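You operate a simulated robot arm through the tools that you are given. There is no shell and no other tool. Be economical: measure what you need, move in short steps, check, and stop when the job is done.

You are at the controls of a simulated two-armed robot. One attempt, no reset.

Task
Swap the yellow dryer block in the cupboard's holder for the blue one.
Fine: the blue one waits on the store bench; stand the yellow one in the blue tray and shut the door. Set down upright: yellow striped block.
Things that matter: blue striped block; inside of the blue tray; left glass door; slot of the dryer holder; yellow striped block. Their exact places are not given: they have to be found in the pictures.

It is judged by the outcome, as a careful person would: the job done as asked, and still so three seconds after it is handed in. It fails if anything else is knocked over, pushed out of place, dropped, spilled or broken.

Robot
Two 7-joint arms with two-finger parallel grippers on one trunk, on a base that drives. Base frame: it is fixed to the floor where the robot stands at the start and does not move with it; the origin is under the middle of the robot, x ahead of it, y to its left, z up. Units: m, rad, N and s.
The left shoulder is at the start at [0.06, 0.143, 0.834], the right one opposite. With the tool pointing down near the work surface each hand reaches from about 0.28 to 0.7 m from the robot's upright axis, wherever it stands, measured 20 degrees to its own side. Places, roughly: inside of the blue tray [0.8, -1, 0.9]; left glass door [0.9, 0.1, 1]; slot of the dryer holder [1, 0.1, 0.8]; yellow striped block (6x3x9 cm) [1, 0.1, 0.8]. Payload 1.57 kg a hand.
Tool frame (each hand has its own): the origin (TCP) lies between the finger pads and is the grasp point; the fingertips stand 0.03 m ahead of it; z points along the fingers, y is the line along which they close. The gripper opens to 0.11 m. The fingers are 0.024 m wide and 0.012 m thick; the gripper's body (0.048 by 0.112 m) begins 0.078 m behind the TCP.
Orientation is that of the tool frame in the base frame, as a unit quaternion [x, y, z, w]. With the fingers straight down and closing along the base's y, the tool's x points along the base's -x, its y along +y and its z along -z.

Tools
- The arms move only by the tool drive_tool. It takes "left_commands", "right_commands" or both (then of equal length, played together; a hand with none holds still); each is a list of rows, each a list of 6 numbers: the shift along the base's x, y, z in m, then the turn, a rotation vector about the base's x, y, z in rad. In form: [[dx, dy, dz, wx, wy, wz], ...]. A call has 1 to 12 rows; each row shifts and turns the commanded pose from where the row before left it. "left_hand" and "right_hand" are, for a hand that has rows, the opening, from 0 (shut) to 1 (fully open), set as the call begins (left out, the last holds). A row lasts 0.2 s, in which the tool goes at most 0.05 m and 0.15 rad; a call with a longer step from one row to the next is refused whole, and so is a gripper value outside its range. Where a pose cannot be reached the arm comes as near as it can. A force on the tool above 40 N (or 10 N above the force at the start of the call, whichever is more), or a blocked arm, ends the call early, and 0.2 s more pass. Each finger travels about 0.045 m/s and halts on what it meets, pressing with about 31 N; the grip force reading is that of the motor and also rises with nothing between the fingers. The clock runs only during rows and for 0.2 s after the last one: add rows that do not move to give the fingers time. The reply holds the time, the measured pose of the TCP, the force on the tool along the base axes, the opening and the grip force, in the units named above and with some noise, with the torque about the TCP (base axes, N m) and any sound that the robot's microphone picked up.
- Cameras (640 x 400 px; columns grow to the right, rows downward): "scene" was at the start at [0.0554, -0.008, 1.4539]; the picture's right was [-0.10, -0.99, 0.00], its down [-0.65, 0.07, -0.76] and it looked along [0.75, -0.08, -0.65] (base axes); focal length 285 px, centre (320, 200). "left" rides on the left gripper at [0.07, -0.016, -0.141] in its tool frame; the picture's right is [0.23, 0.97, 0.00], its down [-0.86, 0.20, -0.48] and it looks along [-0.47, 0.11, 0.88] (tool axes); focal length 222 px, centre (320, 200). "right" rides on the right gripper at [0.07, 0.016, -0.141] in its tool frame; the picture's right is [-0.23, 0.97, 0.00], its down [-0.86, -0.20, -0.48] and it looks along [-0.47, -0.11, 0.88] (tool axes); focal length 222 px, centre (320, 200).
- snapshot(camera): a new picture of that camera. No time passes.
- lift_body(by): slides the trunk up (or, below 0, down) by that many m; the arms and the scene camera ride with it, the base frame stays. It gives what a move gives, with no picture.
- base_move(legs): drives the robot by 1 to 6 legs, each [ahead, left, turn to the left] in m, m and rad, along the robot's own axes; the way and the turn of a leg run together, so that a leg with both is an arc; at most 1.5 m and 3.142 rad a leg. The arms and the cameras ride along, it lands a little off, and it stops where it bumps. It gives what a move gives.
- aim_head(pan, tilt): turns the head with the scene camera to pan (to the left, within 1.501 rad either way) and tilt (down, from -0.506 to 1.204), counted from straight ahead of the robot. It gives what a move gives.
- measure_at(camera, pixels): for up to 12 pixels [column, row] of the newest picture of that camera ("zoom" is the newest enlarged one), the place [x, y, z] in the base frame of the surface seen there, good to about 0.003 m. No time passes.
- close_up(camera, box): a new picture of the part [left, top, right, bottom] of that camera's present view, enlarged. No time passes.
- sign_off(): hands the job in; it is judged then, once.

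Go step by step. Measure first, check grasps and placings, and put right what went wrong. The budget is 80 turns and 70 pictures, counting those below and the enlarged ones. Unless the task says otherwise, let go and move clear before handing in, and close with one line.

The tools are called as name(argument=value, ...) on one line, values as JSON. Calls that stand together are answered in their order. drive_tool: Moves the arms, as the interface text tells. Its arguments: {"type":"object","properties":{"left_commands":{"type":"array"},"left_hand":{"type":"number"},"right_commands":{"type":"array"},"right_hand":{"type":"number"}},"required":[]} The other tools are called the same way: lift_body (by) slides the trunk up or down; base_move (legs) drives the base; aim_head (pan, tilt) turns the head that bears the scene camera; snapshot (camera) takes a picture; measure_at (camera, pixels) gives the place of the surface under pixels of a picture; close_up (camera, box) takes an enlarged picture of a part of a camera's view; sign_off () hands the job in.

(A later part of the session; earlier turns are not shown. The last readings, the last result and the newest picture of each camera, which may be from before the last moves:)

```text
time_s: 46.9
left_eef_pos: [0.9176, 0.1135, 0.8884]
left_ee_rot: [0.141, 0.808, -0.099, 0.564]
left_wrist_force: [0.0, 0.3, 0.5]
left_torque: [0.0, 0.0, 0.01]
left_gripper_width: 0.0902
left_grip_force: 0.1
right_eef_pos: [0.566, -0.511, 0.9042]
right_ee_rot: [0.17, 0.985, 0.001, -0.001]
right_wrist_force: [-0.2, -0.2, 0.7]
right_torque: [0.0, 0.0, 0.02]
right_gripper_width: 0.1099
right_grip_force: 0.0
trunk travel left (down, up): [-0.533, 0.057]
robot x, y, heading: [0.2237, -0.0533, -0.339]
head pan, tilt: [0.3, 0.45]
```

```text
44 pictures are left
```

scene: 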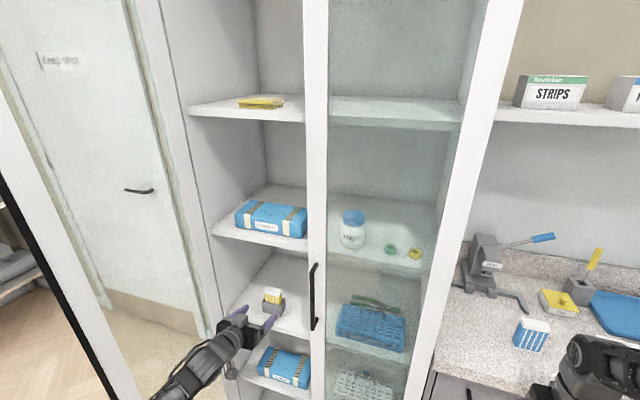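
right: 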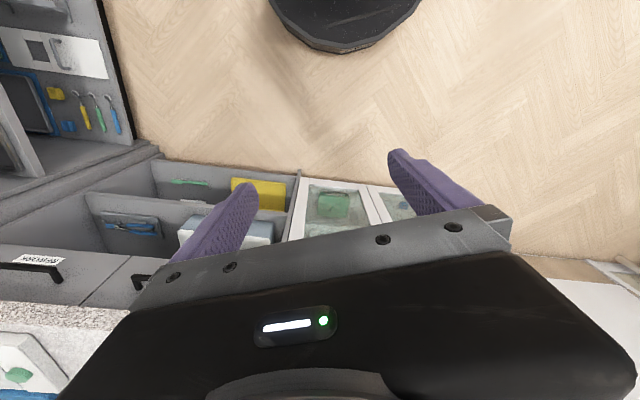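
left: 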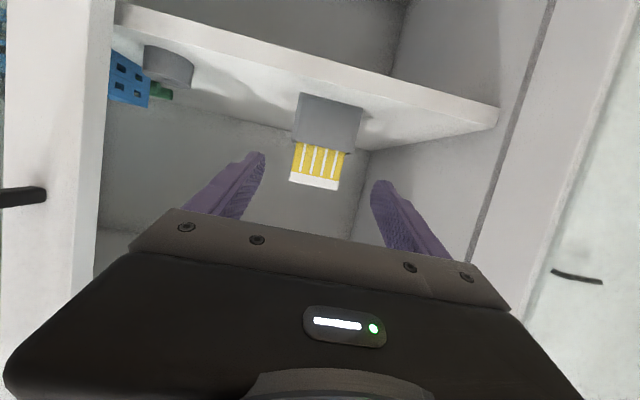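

The block sits between the finger lines. I'll take a close look at the holder's walls before going in.

close_up(camera="left", box=[260, 80, 390, 200])

measure_at(camera="left", pixels=[[296, 160], [338, 163], [293, 181], [335, 186], [297, 120], [355, 130], [320, 130], [350, 152]])

close_up(camera="scene", box=[235, 270, 315, 330])

```text
3.33 times, centred on (325, 140) of left
```

zoom: 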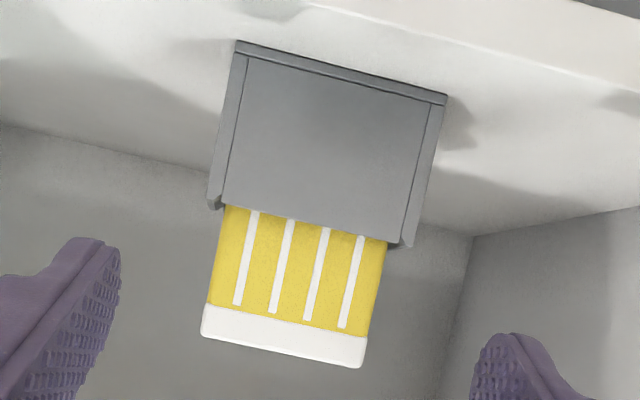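

```text
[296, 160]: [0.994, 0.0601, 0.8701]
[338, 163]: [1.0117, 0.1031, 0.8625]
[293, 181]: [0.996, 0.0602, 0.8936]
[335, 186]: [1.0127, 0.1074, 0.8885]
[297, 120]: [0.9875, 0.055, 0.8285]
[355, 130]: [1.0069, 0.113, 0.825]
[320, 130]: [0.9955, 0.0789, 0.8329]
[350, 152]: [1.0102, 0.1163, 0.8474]
```

```text
6.67 times, centred on (275, 300) of scene
```

zoom: 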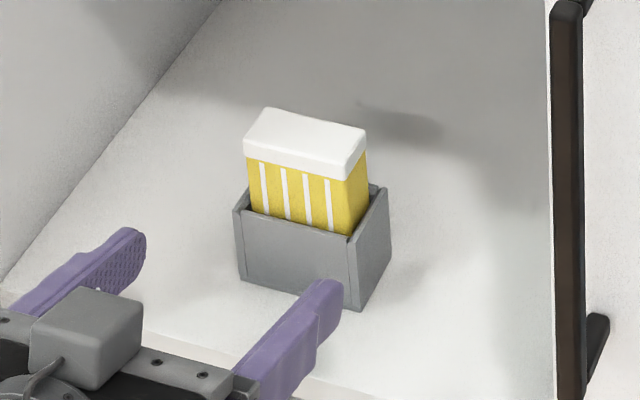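

The holder's walls top out at about 0.848, so 4.3 cm of block is exposed, and its centre is about (1.017,0.075). I'll advance to TCP (1.006,0.079,0.882).

drive_tool(left_commands=[[0.022, -0.0086, -0.0016, 0, 0, 0], [0.022, -0.0086, -0.0016, 0, 0, 0], [0.022, -0.0086, -0.0016, 0, 0, 0], [0.022, -0.0086, -0.0016, 0, 0, 0]])

close_up(camera="scene", box=[215, 250, 335, 350])

snapshot(camera="left")

```text
time_s: 47.9
left_eef_pos: [1.0074, 0.0818, 0.8822]
left_ee_rot: [0.142, 0.807, -0.099, 0.565]
left_wrist_force: [0.0, -1.2, -0.4]
left_torque: [0.01, 0.01, -0.03]
left_gripper_width: 0.0902
left_grip_force: 0.0
right_eef_pos: [0.5653, -0.5121, 0.9029]
right_ee_rot: [0.172, 0.985, 0.0, 0.0]
right_wrist_force: [-0.5, -0.3, 0.2]
right_torque: [-0.02, -0.02, 0.0]
right_gripper_width: 0.11
right_grip_force: 0.1
trunk travel left (down, up): [-0.533, 0.057]
robot x, y, heading: [0.2191, -0.0553, -0.34]
head pan, tilt: [0.3, 0.45]
```

```text
4.00 times, centred on (275, 300) of scene
```

zoom: 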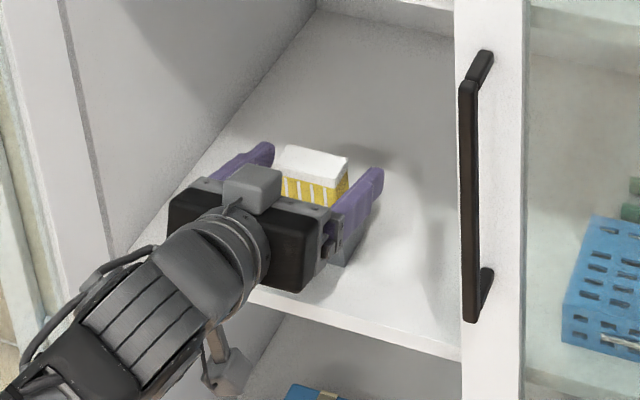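

```text
40 pictures are left
```

left: 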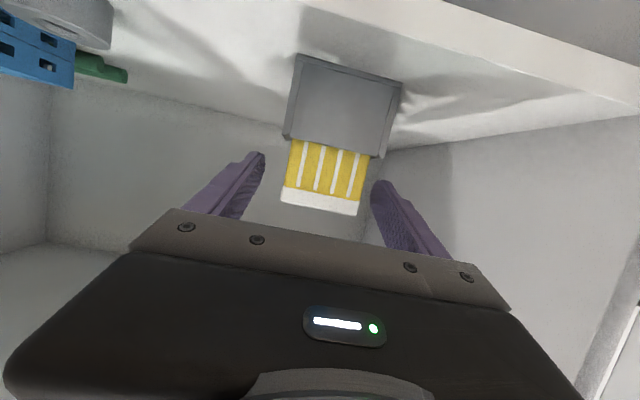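

The block is centred between the fingers. I'll close on it.

drive_tool(left_commands=[[0, 0, 0, 0, 0, 0], [0, 0, 0, 0, 0, 0], [0, 0, 0, 0, 0, 0], [0, 0, 0, 0, 0, 0]], left_hand=0.3)

```text
time_s: 48.9
left_eef_pos: [1.0071, 0.0808, 0.8819]
left_ee_rot: [0.14, 0.808, -0.098, 0.564]
left_wrist_force: [0.5, -0.1, 0.5]
left_torque: [-0.01, -0.03, 0.05]
left_gripper_width: 0.0553
left_grip_force: 30.8
right_eef_pos: [0.5652, -0.5116, 0.9042]
right_ee_rot: [0.171, 0.985, -0.001, 0.0]
right_wrist_force: [0.0, -0.7, -0.7]
right_torque: [-0.01, 0.02, 0.01]
right_gripper_width: 0.1101
right_grip_force: 0.1
trunk travel left (down, up): [-0.533, 0.057]
robot x, y, heading: [0.2173, -0.0531, -0.344]
head pan, tilt: [0.3, 0.45]
```

Gripped at 5.5 cm width. I'll lift it straight up 6.5 cm.

drive_tool(left_commands=[[0, 0, 0.01, 0, 0, 0], [0, 0, 0.011, 0, 0, 0], [0, 0, 0.011, 0, 0, 0], [0, 0, 0.011, 0, 0, 0], [0, 0, 0.011, 0, 0, 0], [0, 0, 0.011, 0, 0, 0]])

snapshot(camera="left")

close_up(camera="scene", box=[215, 230, 335, 330])

```text
time_s: 50.3
left_eef_pos: [1.0052, 0.0823, 0.9479]
left_ee_rot: [0.14, 0.807, -0.099, 0.565]
left_wrist_force: [-0.1, -0.8, -0.4]
left_torque: [-0.02, 0.0, 0.03]
left_gripper_width: 0.0554
left_grip_force: 30.6
right_eef_pos: [0.5654, -0.5125, 0.9049]
right_ee_rot: [0.171, 0.985, -0.001, 0.001]
right_wrist_force: [0.0, 0.8, -0.7]
right_torque: [0.01, 0.01, -0.01]
right_gripper_width: 0.1099
right_grip_force: 0.1
trunk travel left (down, up): [-0.533, 0.057]
robot x, y, heading: [0.222, -0.0503, -0.341]
head pan, tilt: [0.3, 0.45]
```

```text
39 pictures are left
```

left: 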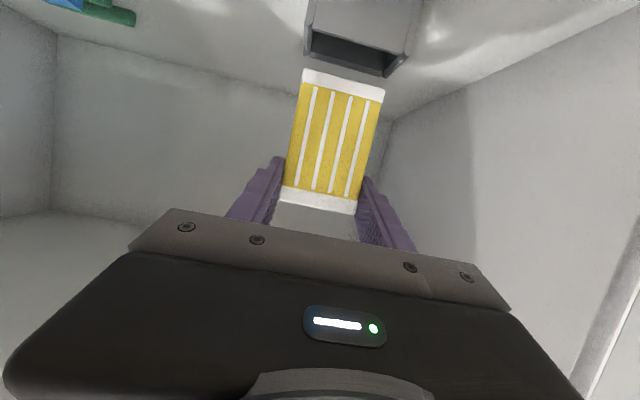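

```text
4.00 times, centred on (275, 280) of scene
```

zoom: 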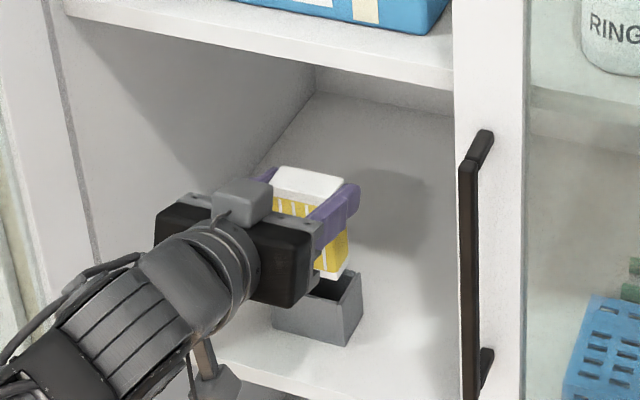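

The block is out of the slot. I'll raise it a bit more and back straight out, then survey the bench for standing room.

drive_tool(left_commands=[[0, 0, 0.01, 0, 0, 0], [0, 0, 0.01, 0, 0, 0]])

base_move(legs=[[-0.38, 0, 0]])

aim_head(pan=-0.5, tilt=0.5)

snapshot(camera="scene")

```text
time_s: 50.9
left_eef_pos: [1.0066, 0.0833, 0.9674]
left_ee_rot: [0.142, 0.808, -0.099, 0.564]
left_wrist_force: [-0.8, -0.6, -1.2]
left_torque: [0.0, 0.03, 0.0]
left_gripper_width: 0.0553
left_grip_force: 30.6
right_eef_pos: [0.5651, -0.512, 0.9046]
right_ee_rot: [0.171, 0.985, 0.0, 0.0]
right_wrist_force: [0.3, 0.4, -0.6]
right_torque: [0.0, 0.02, -0.02]
right_gripper_width: 0.1098
right_grip_force: 0.1
trunk travel left (down, up): [-0.533, 0.057]
robot x, y, heading: [0.2234, -0.0524, -0.347]
head pan, tilt: [0.3, 0.45]
```

```text
time_s: 53.3
left_eef_pos: [0.6508, 0.2035, 0.97]
left_ee_rot: [0.144, 0.806, -0.102, 0.565]
left_wrist_force: [-0.2, -0.7, -1.6]
left_torque: [0.0, 0.01, 0.03]
left_gripper_width: 0.0552
left_grip_force: 31.1
right_eef_pos: [0.2043, -0.386, 0.9037]
right_ee_rot: [0.176, 0.984, 0.001, 0.0]
right_wrist_force: [0.0, 0.5, 0.4]
right_torque: [0.0, -0.03, -0.01]
right_gripper_width: 0.11
right_grip_force: 0.1
trunk travel left (down, up): [-0.533, 0.057]
robot x, y, heading: [-0.1347, 0.0798, -0.351]
head pan, tilt: [0.3, 0.45]
```

```text
time_s: 54.5
left_eef_pos: [0.6514, 0.2029, 0.9686]
left_ee_rot: [0.145, 0.807, -0.101, 0.564]
left_wrist_force: [-0.9, 0.2, -0.6]
left_torque: [0.01, 0.03, -0.03]
left_gripper_width: 0.0554
left_grip_force: 31.3
right_eef_pos: [0.2042, -0.3861, 0.9037]
right_ee_rot: [0.176, 0.984, 0.0, -0.001]
right_wrist_force: [-0.7, 0.0, 0.1]
right_torque: [-0.01, -0.02, 0.0]
right_gripper_width: 0.1099
right_grip_force: 0.2
trunk travel left (down, up): [-0.533, 0.057]
robot x, y, heading: [-0.1373, 0.0729, -0.356]
head pan, tilt: [-0.499, 0.499]
```

```text
37 pictures are left
```

scene: 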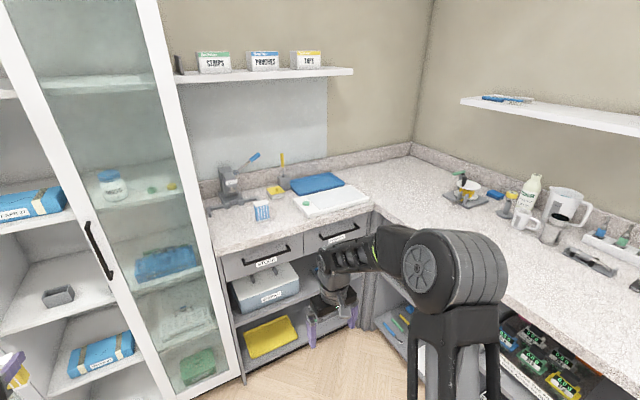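

close_up(camera="scene", box=[200, 145, 400, 270])

measure_at(camera="zoom", pixels=[[302, 160], [350, 225], [535, 175], [455, 132], [285, 105], [320, 150], [400, 80], [460, 118], [100, 350], [545, 208], [260, 150], [545, 120]])

measure_at(camera="scene", pixels=[[374, 210], [560, 325], [640, 385], [400, 222], [262, 212], [340, 250], [270, 262], [355, 333], [520, 290], [330, 230]])

```text
3.20 times, centred on (300, 208) of scene
```

zoom: 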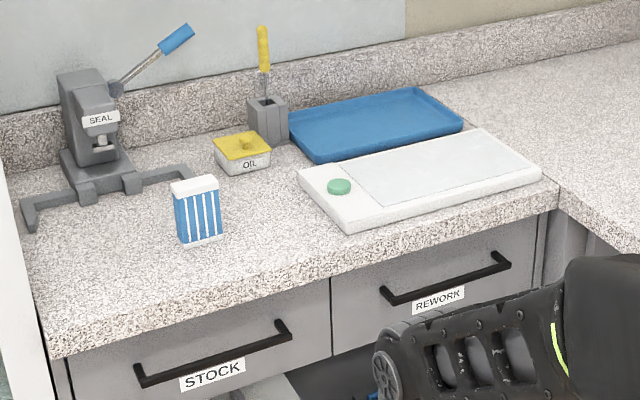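

```text
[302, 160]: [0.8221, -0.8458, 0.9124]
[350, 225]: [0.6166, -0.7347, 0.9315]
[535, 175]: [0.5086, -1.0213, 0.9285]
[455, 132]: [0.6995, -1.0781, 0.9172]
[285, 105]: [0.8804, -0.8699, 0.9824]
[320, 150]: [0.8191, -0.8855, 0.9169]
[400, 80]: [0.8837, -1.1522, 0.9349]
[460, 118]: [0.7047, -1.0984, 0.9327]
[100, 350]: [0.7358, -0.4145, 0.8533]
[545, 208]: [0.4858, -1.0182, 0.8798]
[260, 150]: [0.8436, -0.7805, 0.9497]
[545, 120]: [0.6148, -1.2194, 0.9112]
```

```text
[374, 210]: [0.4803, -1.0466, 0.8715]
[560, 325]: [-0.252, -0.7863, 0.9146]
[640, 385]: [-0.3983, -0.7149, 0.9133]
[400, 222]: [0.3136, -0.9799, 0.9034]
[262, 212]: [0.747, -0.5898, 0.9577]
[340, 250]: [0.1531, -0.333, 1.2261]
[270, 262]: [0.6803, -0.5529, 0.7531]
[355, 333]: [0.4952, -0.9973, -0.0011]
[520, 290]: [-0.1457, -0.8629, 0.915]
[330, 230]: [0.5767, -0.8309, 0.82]
```

The corner of the L-bench is at (0.49,-1.03); the board (top 0.935) lies in front of the tray, which spans roughly (0.70..0.93, -0.89..-1.15). I'll swing the left hand with the block to the middle, raise the right hand and lift the trunk before driving.

drive_tool(left_commands=[[-0.0185, -0.0358, 0.006, 0, 0, 0], [-0.0185, -0.0358, 0.006, 0, 0, 0], [-0.0185, -0.0358, 0.006, 0, 0, 0], [-0.0185, -0.0358, 0.006, 0, 0, 0], [-0.0185, -0.0358, 0.006, 0, 0, 0], [-0.0185, -0.0358, 0.006, 0, 0, 0], [-0.0185, -0.0358, 0.006, 0, 0, 0], [-0.0185, -0.0358, 0.006, 0, 0, 0]], right_commands=[[-0.005, 0, 0.018, 0, 0, 0], [-0.005, 0, 0.018, 0, 0, 0], [-0.005, 0, 0.018, 0, 0, 0], [-0.005, 0, 0.018, 0, 0, 0], [-0.005, 0, 0.018, 0, 0, 0], [-0.005, 0, 0.018, 0, 0, 0], [-0.005, 0, 0.018, 0, 0, 0], [-0.005, 0, 0.018, 0, 0, 0]])

lift_body(by=0.055)

aim_head(pan=-0.2, tilt=0.6)

snapshot(camera="scene")

```text
time_s: 56.2
left_eef_pos: [0.5017, -0.0829, 1.017]
left_ee_rot: [0.144, 0.806, -0.101, 0.564]
left_wrist_force: [0.3, 0.4, -0.3]
left_torque: [0.01, 0.02, 0.04]
left_gripper_width: 0.0555
left_grip_force: 31.1
right_eef_pos: [0.1619, -0.3861, 1.0476]
right_ee_rot: [0.175, 0.985, 0.0, -0.001]
right_wrist_force: [-0.1, 0.1, 0.1]
right_torque: [0.02, -0.03, -0.01]
right_gripper_width: 0.1099
right_grip_force: 0.1
trunk travel left (down, up): [-0.533, 0.057]
robot x, y, heading: [-0.1379, 0.0776, -0.352]
head pan, tilt: [-0.499, 0.499]
```

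```text
time_s: 57.2
left_eef_pos: [0.5025, -0.0832, 1.0705]
left_ee_rot: [0.145, 0.807, -0.101, 0.564]
left_wrist_force: [0.6, -0.5, -1.0]
left_torque: [-0.02, -0.01, -0.02]
left_gripper_width: 0.0557
left_grip_force: 31.1
right_eef_pos: [0.1635, -0.3862, 1.1024]
right_ee_rot: [0.177, 0.984, 0.001, -0.001]
right_wrist_force: [0.2, 0.0, 0.6]
right_torque: [0.02, 0.05, 0.0]
right_gripper_width: 0.1098
right_grip_force: 0.0
trunk travel left (down, up): [-0.588, 0.002]
robot x, y, heading: [-0.1344, 0.0737, -0.351]
head pan, tilt: [-0.499, 0.499]
```

```text
time_s: 58.0
left_eef_pos: [0.5008, -0.0842, 1.0718]
left_ee_rot: [0.145, 0.807, -0.102, 0.564]
left_wrist_force: [0.9, -0.7, -0.8]
left_torque: [-0.01, 0.04, 0.02]
left_gripper_width: 0.0554
left_grip_force: 31.6
right_eef_pos: [0.1614, -0.3854, 1.1024]
right_ee_rot: [0.176, 0.984, 0.0, 0.0]
right_wrist_force: [0.6, -0.1, 0.2]
right_torque: [-0.03, 0.04, -0.03]
right_gripper_width: 0.1098
right_grip_force: 0.2
trunk travel left (down, up): [-0.588, 0.002]
robot x, y, heading: [-0.1337, 0.0768, -0.357]
head pan, tilt: [-0.201, 0.6]
```

```text
35 pictures are left
```

scene: 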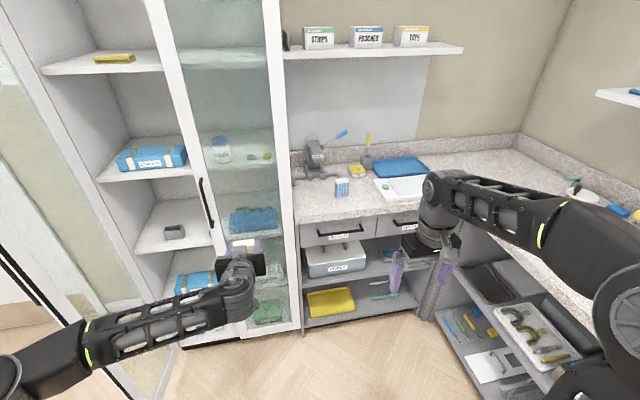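

Everything is clear of the bench. I'll sidestep, move ahead a little and turn toward the tray, staying short of the bench.

measure_at(camera="scene", pixels=[[140, 330], [40, 360], [220, 300]])

base_move(legs=[[0, -0.294, 0], [0.206, 0, 0], [0, 0, -0.393]])

aim_head(pan=0.0, tilt=0.5)

snapshot(camera="scene")

```text
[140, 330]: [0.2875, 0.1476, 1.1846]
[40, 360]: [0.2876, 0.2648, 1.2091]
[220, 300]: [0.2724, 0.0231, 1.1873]
```

```text
time_s: 62.4
left_eef_pos: [0.4827, -0.6682, 1.0716]
left_ee_rot: [0.302, 0.762, -0.211, 0.533]
left_wrist_force: [-0.8, 0.0, -0.9]
left_torque: [0.03, -0.02, -0.01]
left_gripper_width: 0.0552
left_grip_force: 30.9
right_eef_pos: [0.0533, -0.8158, 1.1022]
right_ee_rot: [0.367, 0.93, 0.0, -0.001]
right_wrist_force: [-1.1, 0.6, 0.3]
right_torque: [0.02, -0.03, -0.03]
right_gripper_width: 0.1099
right_grip_force: 0.1
trunk travel left (down, up): [-0.588, 0.002]
robot x, y, heading: [-0.0426, -0.275, -0.749]
head pan, tilt: [-0.201, 0.6]
```

```text
time_s: 63.2
left_eef_pos: [0.4831, -0.6677, 1.0712]
left_ee_rot: [0.301, 0.762, -0.211, 0.533]
left_wrist_force: [0.9, -0.4, -0.2]
left_torque: [0.0, 0.0, 0.0]
left_gripper_width: 0.0553
left_grip_force: 31.2
right_eef_pos: [0.054, -0.8152, 1.1023]
right_ee_rot: [0.366, 0.931, -0.001, 0.0]
right_wrist_force: [-0.2, -0.4, 0.9]
right_torque: [-0.03, 0.01, 0.0]
right_gripper_width: 0.1102
right_grip_force: 0.1
trunk travel left (down, up): [-0.588, 0.002]
robot x, y, heading: [-0.044, -0.2734, -0.753]
head pan, tilt: [0.0, 0.499]
```

```text
34 pictures are left
```

scene: 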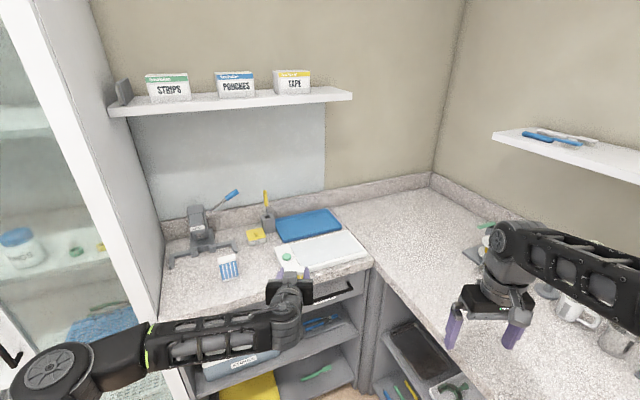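

The tray is at (308,225). I'll measure its floor from here.

close_up(camera="scene", box=[220, 180, 380, 280])

measure_at(camera="scene", pixels=[[276, 222], [287, 240], [341, 229], [326, 211], [308, 226], [300, 225], [315, 232], [318, 222], [290, 232], [325, 219], [340, 245], [265, 205]])

```text
4.00 times, centred on (300, 230) of scene
```

zoom: 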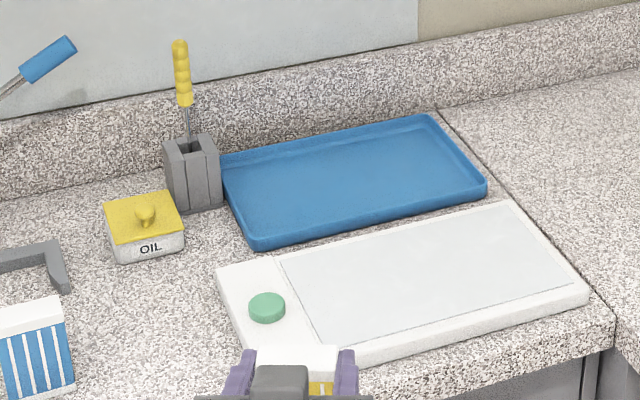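

```text
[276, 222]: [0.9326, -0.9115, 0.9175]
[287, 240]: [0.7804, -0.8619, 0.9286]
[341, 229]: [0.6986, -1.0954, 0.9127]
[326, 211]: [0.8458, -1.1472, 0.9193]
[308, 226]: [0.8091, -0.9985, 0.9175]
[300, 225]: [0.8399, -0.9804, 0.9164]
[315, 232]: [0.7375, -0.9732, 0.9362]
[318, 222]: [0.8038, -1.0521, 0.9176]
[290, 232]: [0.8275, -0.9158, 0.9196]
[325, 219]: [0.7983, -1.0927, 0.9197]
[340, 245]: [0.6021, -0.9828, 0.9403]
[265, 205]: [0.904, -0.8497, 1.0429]
```

The tray floor is z≈0.917 and its middle is (0.815,-1.00). I'll drive ahead 0.42 m at the present carrying height, then check.

base_move(legs=[[0.42, 0, 0]])

snapshot(camera="left")

snapshot(camera="scene")

```text
time_s: 65.7
left_eef_pos: [0.7834, -0.9505, 1.0709]
left_ee_rot: [0.301, 0.762, -0.211, 0.533]
left_wrist_force: [0.0, -0.4, -1.2]
left_torque: [-0.01, -0.01, -0.01]
left_gripper_width: 0.0555
left_grip_force: 31.5
right_eef_pos: [0.3537, -1.0969, 1.1021]
right_ee_rot: [0.369, 0.93, 0.0, -0.001]
right_wrist_force: [-0.2, -0.1, 0.2]
right_torque: [-0.01, -0.01, 0.0]
right_gripper_width: 0.1101
right_grip_force: 0.0
trunk travel left (down, up): [-0.588, 0.002]
robot x, y, heading: [0.2557, -0.5593, -0.751]
head pan, tilt: [0.0, 0.499]
```

```text
32 pictures are left
```

left: 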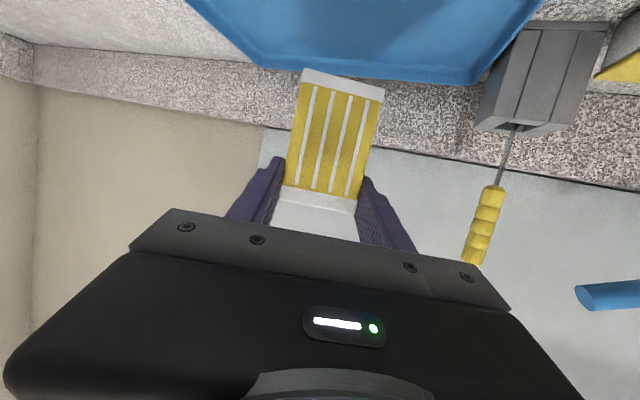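

```text
31 pictures are left
```

scene: 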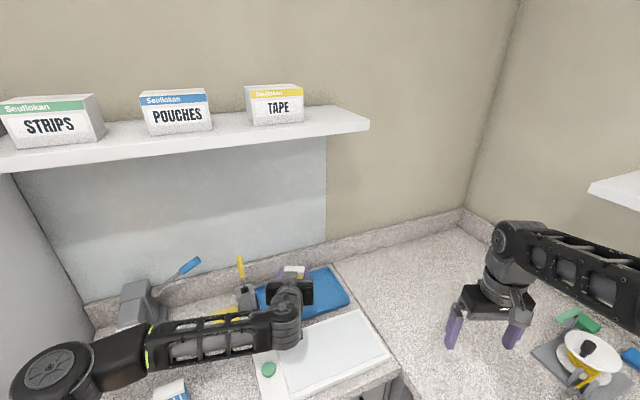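

I need about 2 cm x and -4 cm y more, then down. I'll move over and descend to just above the tray floor.

drive_tool(left_commands=[[0.0113, -0.0208, 0, 0, 0, 0], [0.0113, -0.0207, 0, 0, 0, 0], [0, 0, -0.016, 0, 0, 0], [0, 0, -0.016, 0, 0, 0], [0, 0, -0.016, 0, 0, 0], [0, 0, -0.01, 0, 0, 0]])

aim_head(pan=0.05, tilt=0.8)

snapshot(camera="scene")

snapshot(camera="left")

```text
time_s: 67.1
left_eef_pos: [0.8045, -0.9935, 1.0116]
left_ee_rot: [0.302, 0.762, -0.211, 0.532]
left_wrist_force: [0.2, 0.0, -0.5]
left_torque: [0.02, 0.03, 0.01]
left_gripper_width: 0.0553
left_grip_force: 31.2
right_eef_pos: [0.3532, -1.0971, 1.1027]
right_ee_rot: [0.368, 0.93, 0.001, -0.001]
right_wrist_force: [0.4, 0.1, -0.2]
right_torque: [-0.01, 0.02, -0.01]
right_gripper_width: 0.11
right_grip_force: 0.0
trunk travel left (down, up): [-0.588, 0.002]
robot x, y, heading: [0.2568, -0.5541, -0.75]
head pan, tilt: [0.0, 0.499]
```

```text
time_s: 67.9
left_eef_pos: [0.804, -0.9928, 1.0119]
left_ee_rot: [0.301, 0.762, -0.211, 0.533]
left_wrist_force: [-0.9, 0.3, -1.2]
left_torque: [-0.02, -0.03, 0.01]
left_gripper_width: 0.0554
left_grip_force: 30.5
right_eef_pos: [0.3541, -1.0963, 1.1034]
right_ee_rot: [0.369, 0.929, 0.0, -0.002]
right_wrist_force: [-0.1, -0.7, 0.4]
right_torque: [0.02, 0.02, -0.02]
right_gripper_width: 0.11
right_grip_force: 0.0
trunk travel left (down, up): [-0.588, 0.002]
robot x, y, heading: [0.257, -0.554, -0.748]
head pan, tilt: [0.051, 0.799]
```

```text
30 pictures are left
```

scene: 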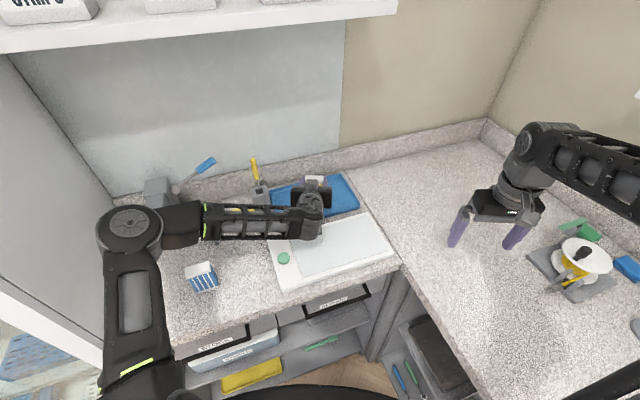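

```text
29 pictures are left
```

left: 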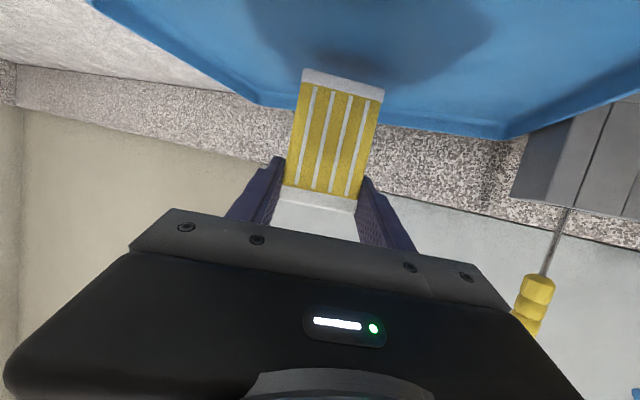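

The block hangs over the tray floor. I'll lower in 2–3 mm steps watching the vertical force.

measure_at(camera="left", pixels=[[342, 84], [340, 100], [342, 62], [300, 50]])

drive_tool(left_commands=[[0, 0, -0.003, 0, 0, 0], [0, 0, -0.003, 0, 0, 0], [0, 0, -0.002, 0, 0, 0], [0, 0, -0.002, 0, 0, 0]])

```text
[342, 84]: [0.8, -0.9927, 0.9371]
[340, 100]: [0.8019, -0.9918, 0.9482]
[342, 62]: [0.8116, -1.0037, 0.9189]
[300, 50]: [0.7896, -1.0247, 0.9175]
```

```text
time_s: 68.9
left_eef_pos: [0.8059, -0.9923, 1.0033]
left_ee_rot: [0.301, 0.762, -0.21, 0.533]
left_wrist_force: [-0.7, -0.9, -0.7]
left_torque: [-0.02, 0.0, -0.03]
left_gripper_width: 0.0557
left_grip_force: 30.9
right_eef_pos: [0.3538, -1.0962, 1.1016]
right_ee_rot: [0.368, 0.93, 0.0, -0.001]
right_wrist_force: [-0.8, -0.2, 0.3]
right_torque: [0.0, 0.01, -0.03]
right_gripper_width: 0.1099
right_grip_force: 0.0
trunk travel left (down, up): [-0.588, 0.002]
robot x, y, heading: [0.2575, -0.5577, -0.755]
head pan, tilt: [0.051, 0.799]
```

drive_tool(left_commands=[[0, 0, -0.002, 0, 0, 0], [0, 0, -0.002, 0, 0, 0], [0, 0, -0.0015, 0, 0, 0]])

close_up(camera="left", box=[270, 30, 410, 130])

```text
time_s: 69.7
left_eef_pos: [0.8048, -0.9924, 0.9998]
left_ee_rot: [0.302, 0.762, -0.212, 0.532]
left_wrist_force: [0.2, -0.7, -1.2]
left_torque: [0.02, -0.01, -0.03]
left_gripper_width: 0.0557
left_grip_force: 31.1
right_eef_pos: [0.3541, -1.0958, 1.1028]
right_ee_rot: [0.369, 0.93, 0.0, -0.001]
right_wrist_force: [0.5, -0.1, 0.0]
right_torque: [0.02, 0.01, -0.06]
right_gripper_width: 0.1101
right_grip_force: 0.1
trunk travel left (down, up): [-0.588, 0.002]
robot x, y, heading: [0.2563, -0.5572, -0.753]
head pan, tilt: [0.051, 0.799]
```

```text
4.00 times, centred on (340, 80) of left
```

zoom: 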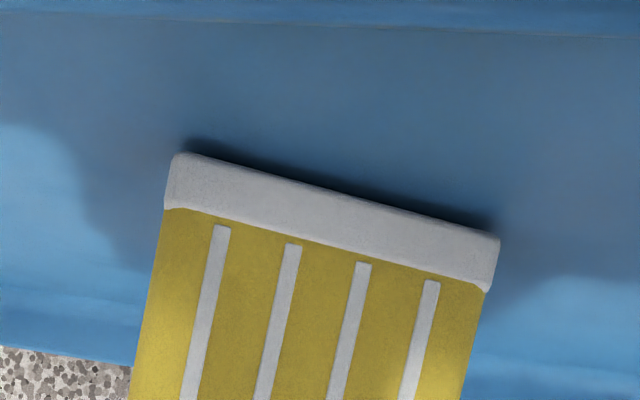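

Very close to the floor (thin contact shadow). I'll measure the bottom edge against the floor beside it and step down until force appears.

measure_at(camera="zoom", pixels=[[335, 205], [335, 175], [200, 172], [480, 240], [335, 130]])

drive_tool(left_commands=[[0, 0, -0.0015, 0, 0, 0], [0, 0, -0.0015, 0, 0, 0]])

```text
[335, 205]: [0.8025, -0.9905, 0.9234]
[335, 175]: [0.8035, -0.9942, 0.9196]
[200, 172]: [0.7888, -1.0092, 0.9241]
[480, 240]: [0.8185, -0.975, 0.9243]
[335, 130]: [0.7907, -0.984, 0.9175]
```

```text
time_s: 70.3
left_eef_pos: [0.8049, -0.9919, 0.9969]
left_ee_rot: [0.302, 0.761, -0.212, 0.534]
left_wrist_force: [0.5, -1.8, 6.2]
left_torque: [-0.08, -0.02, 0.0]
left_gripper_width: 0.0553
left_grip_force: 31.6
right_eef_pos: [0.3528, -1.0955, 1.104]
right_ee_rot: [0.368, 0.93, 0.0, -0.001]
right_wrist_force: [-0.3, -0.1, 0.0]
right_torque: [-0.03, 0.0, 0.01]
right_gripper_width: 0.1101
right_grip_force: 0.0
trunk travel left (down, up): [-0.588, 0.002]
robot x, y, heading: [0.2565, -0.5548, -0.747]
head pan, tilt: [0.051, 0.799]
```

Contact at 6 N: the block stands on the tray floor. I'll open and back out along the fingers.

drive_tool(left_commands=[[0, 0, 0, 0, 0, 0], [0, 0, 0, 0, 0, 0], [0, 0, 0, 0, 0, 0], [-0.0138, 0.0129, 0.0068, 0, 0, 0], [-0.0138, 0.0129, 0.0068, 0, 0, 0], [-0.0138, 0.0129, 0.0068, 0, 0, 0], [-0.0138, 0.0129, 0.0068, 0, 0, 0], [-0.0138, 0.0129, 0.0068, 0, 0, 0]], left_hand=0.82)

snapshot(camera="left")

close_up(camera="scene", box=[160, 140, 400, 290])

```text
time_s: 72.1
left_eef_pos: [0.735, -0.9271, 1.0305]
left_ee_rot: [0.302, 0.762, -0.212, 0.533]
left_wrist_force: [-0.3, -0.4, -0.1]
left_torque: [0.01, 0.02, 0.01]
left_gripper_width: 0.0905
left_grip_force: 0.1
right_eef_pos: [0.3528, -1.0964, 1.1039]
right_ee_rot: [0.368, 0.93, 0.001, 0.0]
right_wrist_force: [0.3, 0.3, 0.5]
right_torque: [0.02, -0.01, 0.03]
right_gripper_width: 0.1103
right_grip_force: 0.1
trunk travel left (down, up): [-0.588, 0.002]
robot x, y, heading: [0.2551, -0.5575, -0.756]
head pan, tilt: [0.051, 0.799]
```

```text
27 pictures are left
```

left: 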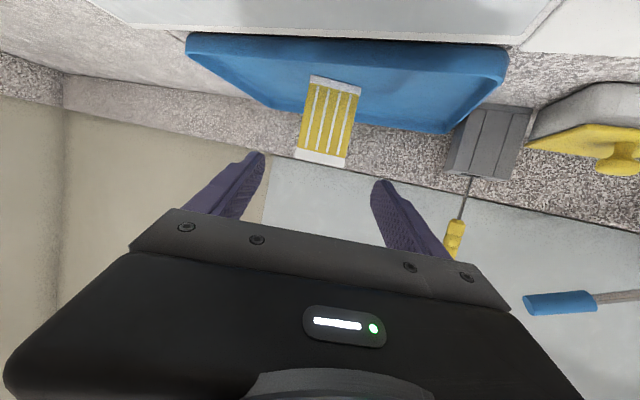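

```text
2.67 times, centred on (280, 215) of scene
```

zoom: 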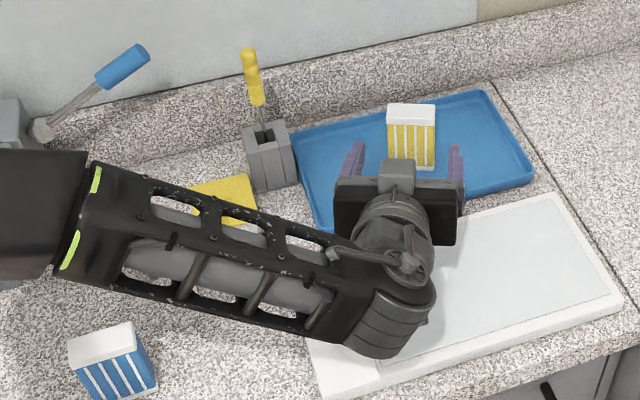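

Yellow stands upright in the tray. Now the blue block at zoom (110,360): I'll measure its faces.

measure_at(camera="zoom", pixels=[[80, 374], [128, 360], [92, 388], [148, 368], [75, 346], [128, 328], [103, 345], [134, 338]])

drive_tool(left_commands=[[-0.01, 0.009, 0.02, 0, 0, 0], [-0.01, 0.009, 0.02, 0, 0, 0], [-0.01, 0.009, 0.02, 0, 0, 0]])

base_move(legs=[[-0.45, 0, 0], [0, 0, 0.395]])

aim_head(pan=-0.1, tilt=0.55)

snapshot(camera="scene")

```text
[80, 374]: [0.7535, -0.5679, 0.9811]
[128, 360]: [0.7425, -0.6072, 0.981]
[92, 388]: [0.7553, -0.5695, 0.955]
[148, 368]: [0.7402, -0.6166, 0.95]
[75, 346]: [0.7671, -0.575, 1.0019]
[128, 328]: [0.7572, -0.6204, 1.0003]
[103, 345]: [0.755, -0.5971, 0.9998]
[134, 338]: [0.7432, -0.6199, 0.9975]
```

```text
time_s: 72.9
left_eef_pos: [0.7045, -0.8996, 1.0907]
left_ee_rot: [0.302, 0.762, -0.212, 0.533]
left_wrist_force: [-0.7, 0.3, 0.5]
left_torque: [-0.04, -0.05, -0.03]
left_gripper_width: 0.0903
left_grip_force: 0.1
right_eef_pos: [0.3526, -1.0959, 1.1021]
right_ee_rot: [0.369, 0.929, 0.001, 0.0]
right_wrist_force: [0.3, -0.2, -0.3]
right_torque: [-0.03, -0.02, 0.03]
right_gripper_width: 0.1103
right_grip_force: 0.0
trunk travel left (down, up): [-0.588, 0.002]
robot x, y, heading: [0.256, -0.5558, -0.751]
head pan, tilt: [0.051, 0.799]
```

```text
time_s: 76.9
left_eef_pos: [0.4681, -0.3856, 1.0894]
left_ee_rot: [0.142, 0.807, -0.1, 0.564]
left_wrist_force: [0.6, -0.7, 0.6]
left_torque: [0.0, 0.0, -0.01]
left_gripper_width: 0.0903
left_grip_force: 0.2
right_eef_pos: [0.2213, -0.7048, 1.1011]
right_ee_rot: [0.173, 0.985, 0.0, 0.0]
right_wrist_force: [0.7, -0.3, -0.1]
right_torque: [-0.03, 0.04, 0.0]
right_gripper_width: 0.1098
right_grip_force: 0.1
trunk travel left (down, up): [-0.588, 0.002]
robot x, y, heading: [-0.08, -0.2452, -0.348]
head pan, tilt: [0.051, 0.799]
```

```text
time_s: 77.6
left_eef_pos: [0.4681, -0.3866, 1.0907]
left_ee_rot: [0.144, 0.807, -0.101, 0.564]
left_wrist_force: [-1.0, 0.3, 0.3]
left_torque: [0.02, 0.0, -0.01]
left_gripper_width: 0.0903
left_grip_force: 0.1
right_eef_pos: [0.2215, -0.7036, 1.1021]
right_ee_rot: [0.174, 0.985, 0.0, 0.0]
right_wrist_force: [-0.5, 0.0, 1.5]
right_torque: [-0.02, 0.02, 0.02]
right_gripper_width: 0.1099
right_grip_force: 0.1
trunk travel left (down, up): [-0.588, 0.002]
robot x, y, heading: [-0.0757, -0.2444, -0.347]
head pan, tilt: [-0.099, 0.55]
```

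```text
25 pictures are left
```

scene: 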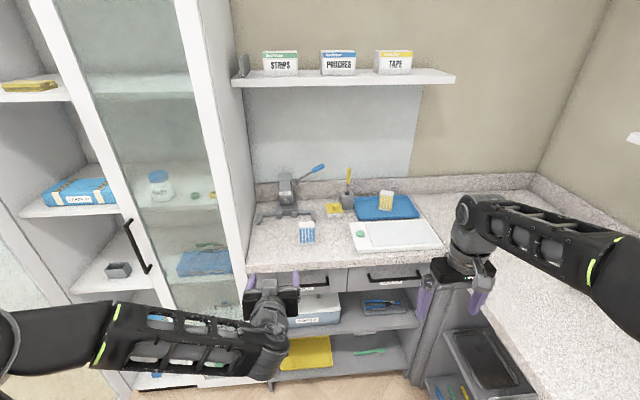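

Blue block centre ≈(0.762,-0.595), top ≈1.003, aligned almost with my heading. I'll sidestep and drive nearer, then lower the hand to grasp height.

base_move(legs=[[0, -0.096, 0], [0.16, 0, 0]])

drive_tool(left_commands=[[0, 0, -0.019, 0, 0, 0], [0, 0, -0.019, 0, 0, 0], [0, 0, -0.019, 0, 0, 0], [0, 0, -0.019, 0, 0, 0], [0, 0, -0.019, 0, 0, 0]])

snapshot(camera="left")

```text
time_s: 79.8
left_eef_pos: [0.5842, -0.5333, 1.089]
left_ee_rot: [0.143, 0.807, -0.101, 0.564]
left_wrist_force: [0.3, -0.8, 0.4]
left_torque: [-0.01, 0.02, -0.05]
left_gripper_width: 0.09
left_grip_force: 0.1
right_eef_pos: [0.3375, -0.851, 1.1013]
right_ee_rot: [0.175, 0.984, 0.0, -0.001]
right_wrist_force: [0.2, 0.4, -0.4]
right_torque: [-0.01, 0.0, 0.01]
right_gripper_width: 0.11
right_grip_force: 0.0
trunk travel left (down, up): [-0.588, 0.002]
robot x, y, heading: [0.0325, -0.3883, -0.352]
head pan, tilt: [-0.099, 0.55]
```

```text
time_s: 81.0
left_eef_pos: [0.5832, -0.5344, 0.9948]
left_ee_rot: [0.145, 0.806, -0.102, 0.565]
left_wrist_force: [-0.1, -0.9, 0.4]
left_torque: [0.0, 0.0, -0.02]
left_gripper_width: 0.0903
left_grip_force: 0.1
right_eef_pos: [0.3362, -0.8517, 1.1024]
right_ee_rot: [0.176, 0.984, 0.0, -0.001]
right_wrist_force: [-0.5, -0.6, -0.1]
right_torque: [0.02, 0.0, 0.01]
right_gripper_width: 0.1098
right_grip_force: 0.1
trunk travel left (down, up): [-0.588, 0.002]
robot x, y, heading: [0.0351, -0.3886, -0.353]
head pan, tilt: [-0.099, 0.55]
```

```text
24 pictures are left
```

left: 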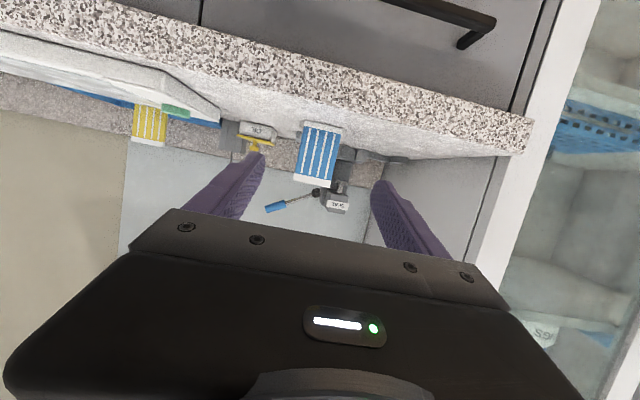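

The block lies straight ahead at (318,155). I'll measure from here to refine, then go in.

measure_at(camera="left", pixels=[[301, 155], [334, 155], [298, 177], [329, 184], [318, 155], [310, 125]])

base_move(legs=[[0.1, 0, 0]])

snapshot(camera="left")

measure_at(camera="left", pixels=[[320, 180], [302, 175], [345, 180], [320, 205]])

```text
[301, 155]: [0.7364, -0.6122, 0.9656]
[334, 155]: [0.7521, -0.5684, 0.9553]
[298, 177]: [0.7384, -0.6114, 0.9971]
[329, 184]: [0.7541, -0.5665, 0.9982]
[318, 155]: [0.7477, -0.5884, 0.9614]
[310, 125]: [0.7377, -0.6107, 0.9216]
```

```text
time_s: 82.1
left_eef_pos: [0.6798, -0.569, 0.9941]
left_ee_rot: [0.145, 0.807, -0.102, 0.564]
left_wrist_force: [0.8, -0.2, -0.2]
left_torque: [-0.02, -0.01, 0.02]
left_gripper_width: 0.0903
left_grip_force: 0.1
right_eef_pos: [0.4303, -0.8866, 1.1032]
right_ee_rot: [0.175, 0.985, 0.0, -0.001]
right_wrist_force: [0.1, 0.2, -0.4]
right_torque: [0.03, 0.0, -0.02]
right_gripper_width: 0.1098
right_grip_force: 0.0
trunk travel left (down, up): [-0.588, 0.002]
robot x, y, heading: [0.1324, -0.427, -0.356]
head pan, tilt: [-0.099, 0.55]
```

```text
23 pictures are left
```

left: 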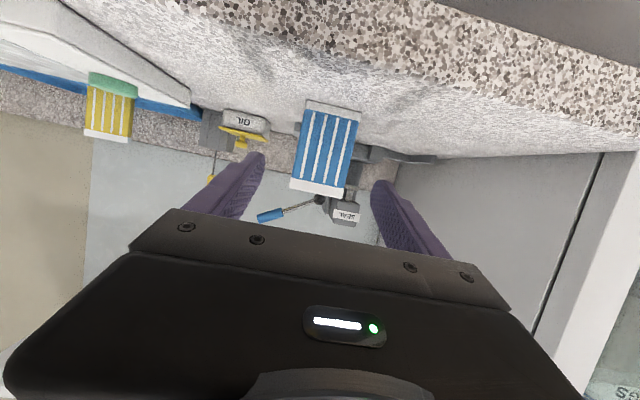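

```text
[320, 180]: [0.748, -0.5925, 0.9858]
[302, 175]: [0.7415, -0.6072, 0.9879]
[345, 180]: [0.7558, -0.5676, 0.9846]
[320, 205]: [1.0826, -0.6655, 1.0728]
```

Block front centre (0.747,-0.590), well aligned. I'll advance 7 cm and close.

drive_tool(left_commands=[[0.0175, -0.0055, 0, 0, 0, 0], [0.0175, -0.0055, 0, 0, 0, 0], [0.0175, -0.0055, 0, 0, 0, 0], [0.0175, -0.0055, 0, 0, 0, 0]])

drive_tool(left_commands=[[0, 0, 0, 0, 0, 0], [0, 0, 0, 0, 0, 0], [0, 0, 0, 0, 0, 0], [0, 0, 0, 0, 0, 0]], left_hand=0.3)

snapshot(camera="left")

```text
time_s: 83.1
left_eef_pos: [0.7479, -0.5916, 0.9971]
left_ee_rot: [0.144, 0.807, -0.102, 0.564]
left_wrist_force: [0.8, 0.1, -1.0]
left_torque: [0.04, 0.0, 0.03]
left_gripper_width: 0.0901
left_grip_force: 0.1
right_eef_pos: [0.4309, -0.8858, 1.1034]
right_ee_rot: [0.176, 0.984, 0.0, -0.001]
right_wrist_force: [0.0, 0.1, 0.0]
right_torque: [-0.03, 0.01, 0.01]
right_gripper_width: 0.11
right_grip_force: 0.1
trunk travel left (down, up): [-0.588, 0.002]
robot x, y, heading: [0.1308, -0.426, -0.355]
head pan, tilt: [-0.099, 0.55]
```

```text
time_s: 84.1
left_eef_pos: [0.7471, -0.5909, 0.9975]
left_ee_rot: [0.144, 0.807, -0.101, 0.564]
left_wrist_force: [-0.5, 0.9, 0.2]
left_torque: [-0.01, 0.0, -0.02]
left_gripper_width: 0.0557
left_grip_force: 30.8
right_eef_pos: [0.4311, -0.8859, 1.1035]
right_ee_rot: [0.176, 0.984, 0.0, 0.0]
right_wrist_force: [0.2, -0.6, -1.3]
right_torque: [-0.01, 0.0, -0.02]
right_gripper_width: 0.1097
right_grip_force: 0.0
trunk travel left (down, up): [-0.588, 0.002]
robot x, y, heading: [0.1325, -0.4249, -0.348]
head pan, tilt: [-0.099, 0.55]
```

```text
22 pictures are left
```

left: 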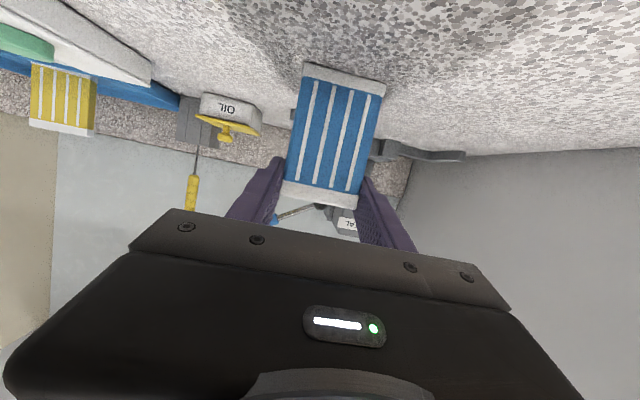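

Blue gripped (5.6 cm, 31 N), seated about 2 mm lower in the grip than yellow was. I'll lift, back away, and reset the arm to the side for the cupboard.

drive_tool(left_commands=[[0, 0, 0.01, 0, 0, 0], [0, 0, 0.015, 0, 0, 0], [0, 0, 0.02, 0, 0, 0]])

base_move(legs=[[-0.425, 0, 0]])

drive_tool(left_commands=[[0.02, 0.0366, -0.001, 0, 0, 0], [0.02, 0.0366, -0.001, 0, 0, 0], [0.02, 0.0366, -0.001, 0, 0, 0], [0.02, 0.0366, -0.001, 0, 0, 0], [0.02, 0.0366, -0.001, 0, 0, 0], [0.02, 0.0366, -0.001, 0, 0, 0], [0.02, 0.0366, -0.001, 0, 0, 0], [0.02, 0.0366, -0.001, 0, 0, 0]])

lift_body(by=-0.055)

base_move(legs=[[0, 0.38, 0]])

aim_head(pan=0.3, tilt=0.5)

snapshot(camera="scene")

```text
time_s: 84.9
left_eef_pos: [0.7484, -0.5912, 1.0404]
left_ee_rot: [0.144, 0.807, -0.101, 0.564]
left_wrist_force: [-0.3, 0.0, -0.8]
left_torque: [0.03, 0.0, -0.01]
left_gripper_width: 0.0556
left_grip_force: 31.5
right_eef_pos: [0.4308, -0.8862, 1.1035]
right_ee_rot: [0.175, 0.985, 0.0, -0.001]
right_wrist_force: [-0.3, -0.2, -0.2]
right_torque: [0.03, 0.0, -0.01]
right_gripper_width: 0.11
right_grip_force: 0.1
trunk travel left (down, up): [-0.588, 0.002]
robot x, y, heading: [0.1306, -0.4273, -0.347]
head pan, tilt: [-0.099, 0.55]
```

```text
time_s: 87.5
left_eef_pos: [0.3519, -0.4448, 1.039]
left_ee_rot: [0.143, 0.807, -0.1, 0.565]
left_wrist_force: [-0.3, 0.1, 0.6]
left_torque: [-0.01, 0.01, 0.01]
left_gripper_width: 0.0555
left_grip_force: 30.6
right_eef_pos: [0.0342, -0.74, 1.1021]
right_ee_rot: [0.174, 0.985, -0.001, 0.001]
right_wrist_force: [0.2, 1.0, 0.2]
right_torque: [0.01, -0.04, 0.02]
right_gripper_width: 0.1102
right_grip_force: 0.0
trunk travel left (down, up): [-0.588, 0.002]
robot x, y, heading: [-0.2633, -0.2799, -0.351]
head pan, tilt: [-0.099, 0.55]
```

```text
time_s: 89.3
left_eef_pos: [0.5117, -0.1508, 1.0319]
left_ee_rot: [0.144, 0.806, -0.101, 0.565]
left_wrist_force: [0.1, 0.0, -2.3]
left_torque: [0.0, 0.02, -0.01]
left_gripper_width: 0.0553
left_grip_force: 30.7
right_eef_pos: [0.0354, -0.7391, 1.1023]
right_ee_rot: [0.175, 0.985, 0.0, -0.001]
right_wrist_force: [0.4, 0.4, 0.3]
right_torque: [0.01, 0.02, -0.02]
right_gripper_width: 0.1099
right_grip_force: 0.0
trunk travel left (down, up): [-0.588, 0.002]
robot x, y, heading: [-0.2639, -0.2805, -0.353]
head pan, tilt: [-0.099, 0.55]
```

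```text
time_s: 90.3
left_eef_pos: [0.511, -0.1512, 0.977]
left_ee_rot: [0.143, 0.807, -0.101, 0.564]
left_wrist_force: [-0.9, 0.0, -0.9]
left_torque: [0.0, 0.0, 0.06]
left_gripper_width: 0.0555
left_grip_force: 31.0
right_eef_pos: [0.0355, -0.7398, 1.0477]
right_ee_rot: [0.175, 0.985, -0.001, -0.001]
right_wrist_force: [-0.2, 0.5, 0.2]
right_torque: [0.0, 0.02, -0.01]
right_gripper_width: 0.11
right_grip_force: 0.0
trunk travel left (down, up): [-0.533, 0.057]
robot x, y, heading: [-0.2649, -0.2841, -0.347]
head pan, tilt: [-0.099, 0.55]
```

```text
time_s: 92.7
left_eef_pos: [0.6427, 0.2173, 0.9756]
left_ee_rot: [0.141, 0.808, -0.1, 0.564]
left_wrist_force: [-1.0, 0.3, -1.5]
left_torque: [-0.01, 0.02, 0.0]
left_gripper_width: 0.0552
left_grip_force: 31.5
right_eef_pos: [0.1712, -0.3737, 1.0477]
right_ee_rot: [0.174, 0.985, 0.0, -0.001]
right_wrist_force: [-0.2, 0.1, 0.0]
right_torque: [-0.05, 0.01, 0.02]
right_gripper_width: 0.11
right_grip_force: 0.1
trunk travel left (down, up): [-0.533, 0.057]
robot x, y, heading: [-0.1343, 0.0878, -0.344]
head pan, tilt: [-0.099, 0.55]
```

```text
time_s: 93.6
left_eef_pos: [0.6417, 0.2173, 0.9754]
left_ee_rot: [0.141, 0.807, -0.099, 0.564]
left_wrist_force: [-0.4, 0.1, -0.5]
left_torque: [0.01, 0.02, 0.04]
left_gripper_width: 0.0553
left_grip_force: 30.7
right_eef_pos: [0.1707, -0.3756, 1.0477]
right_ee_rot: [0.171, 0.985, 0.0, 0.0]
right_wrist_force: [-0.2, 0.2, 0.7]
right_torque: [-0.04, 0.03, 0.01]
right_gripper_width: 0.1103
right_grip_force: 0.0
trunk travel left (down, up): [-0.533, 0.057]
robot x, y, heading: [-0.1326, 0.0833, -0.345]
head pan, tilt: [0.3, 0.499]
```

```text
21 pictures are left
```

scene: 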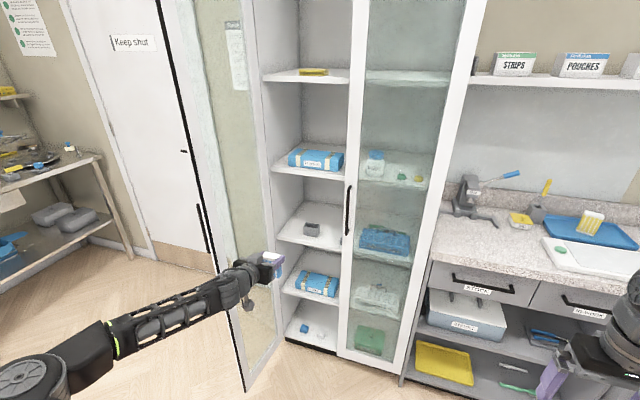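

Door still wide and the hand is lined up with the slot, 0.39 m ahead. I'll drive in 0.34 m at the same height.

base_move(legs=[[0.34, 0, 0]])

snapshot(camera="left")

measure_at(camera="left", pixels=[[300, 66], [380, 92], [340, 75]])

```text
time_s: 95.8
left_eef_pos: [0.9508, 0.1019, 0.9748]
left_ee_rot: [0.142, 0.807, -0.1, 0.564]
left_wrist_force: [0.6, 0.9, -1.8]
left_torque: [0.0, 0.01, 0.0]
left_gripper_width: 0.0555
left_grip_force: 30.7
right_eef_pos: [0.4759, -0.4865, 1.0475]
right_ee_rot: [0.175, 0.985, 0.0, -0.001]
right_wrist_force: [-0.2, -0.3, 0.2]
right_torque: [0.02, 0.01, 0.0]
right_gripper_width: 0.1099
right_grip_force: 0.1
trunk travel left (down, up): [-0.533, 0.057]
robot x, y, heading: [0.1705, -0.0251, -0.347]
head pan, tilt: [0.3, 0.499]
```

```text
20 pictures are left
```

left: 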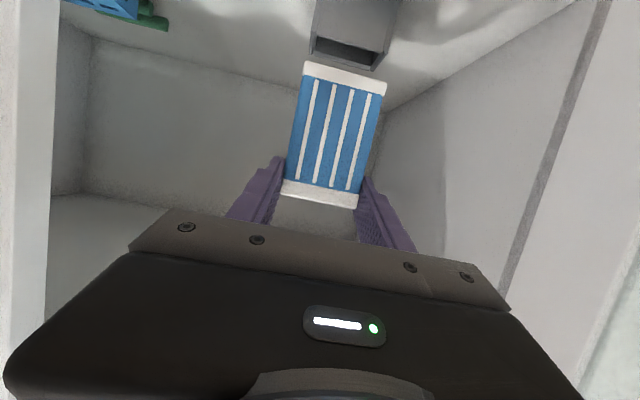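

```text
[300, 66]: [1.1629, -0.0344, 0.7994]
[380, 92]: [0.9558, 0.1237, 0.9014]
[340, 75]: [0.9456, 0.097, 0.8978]
```

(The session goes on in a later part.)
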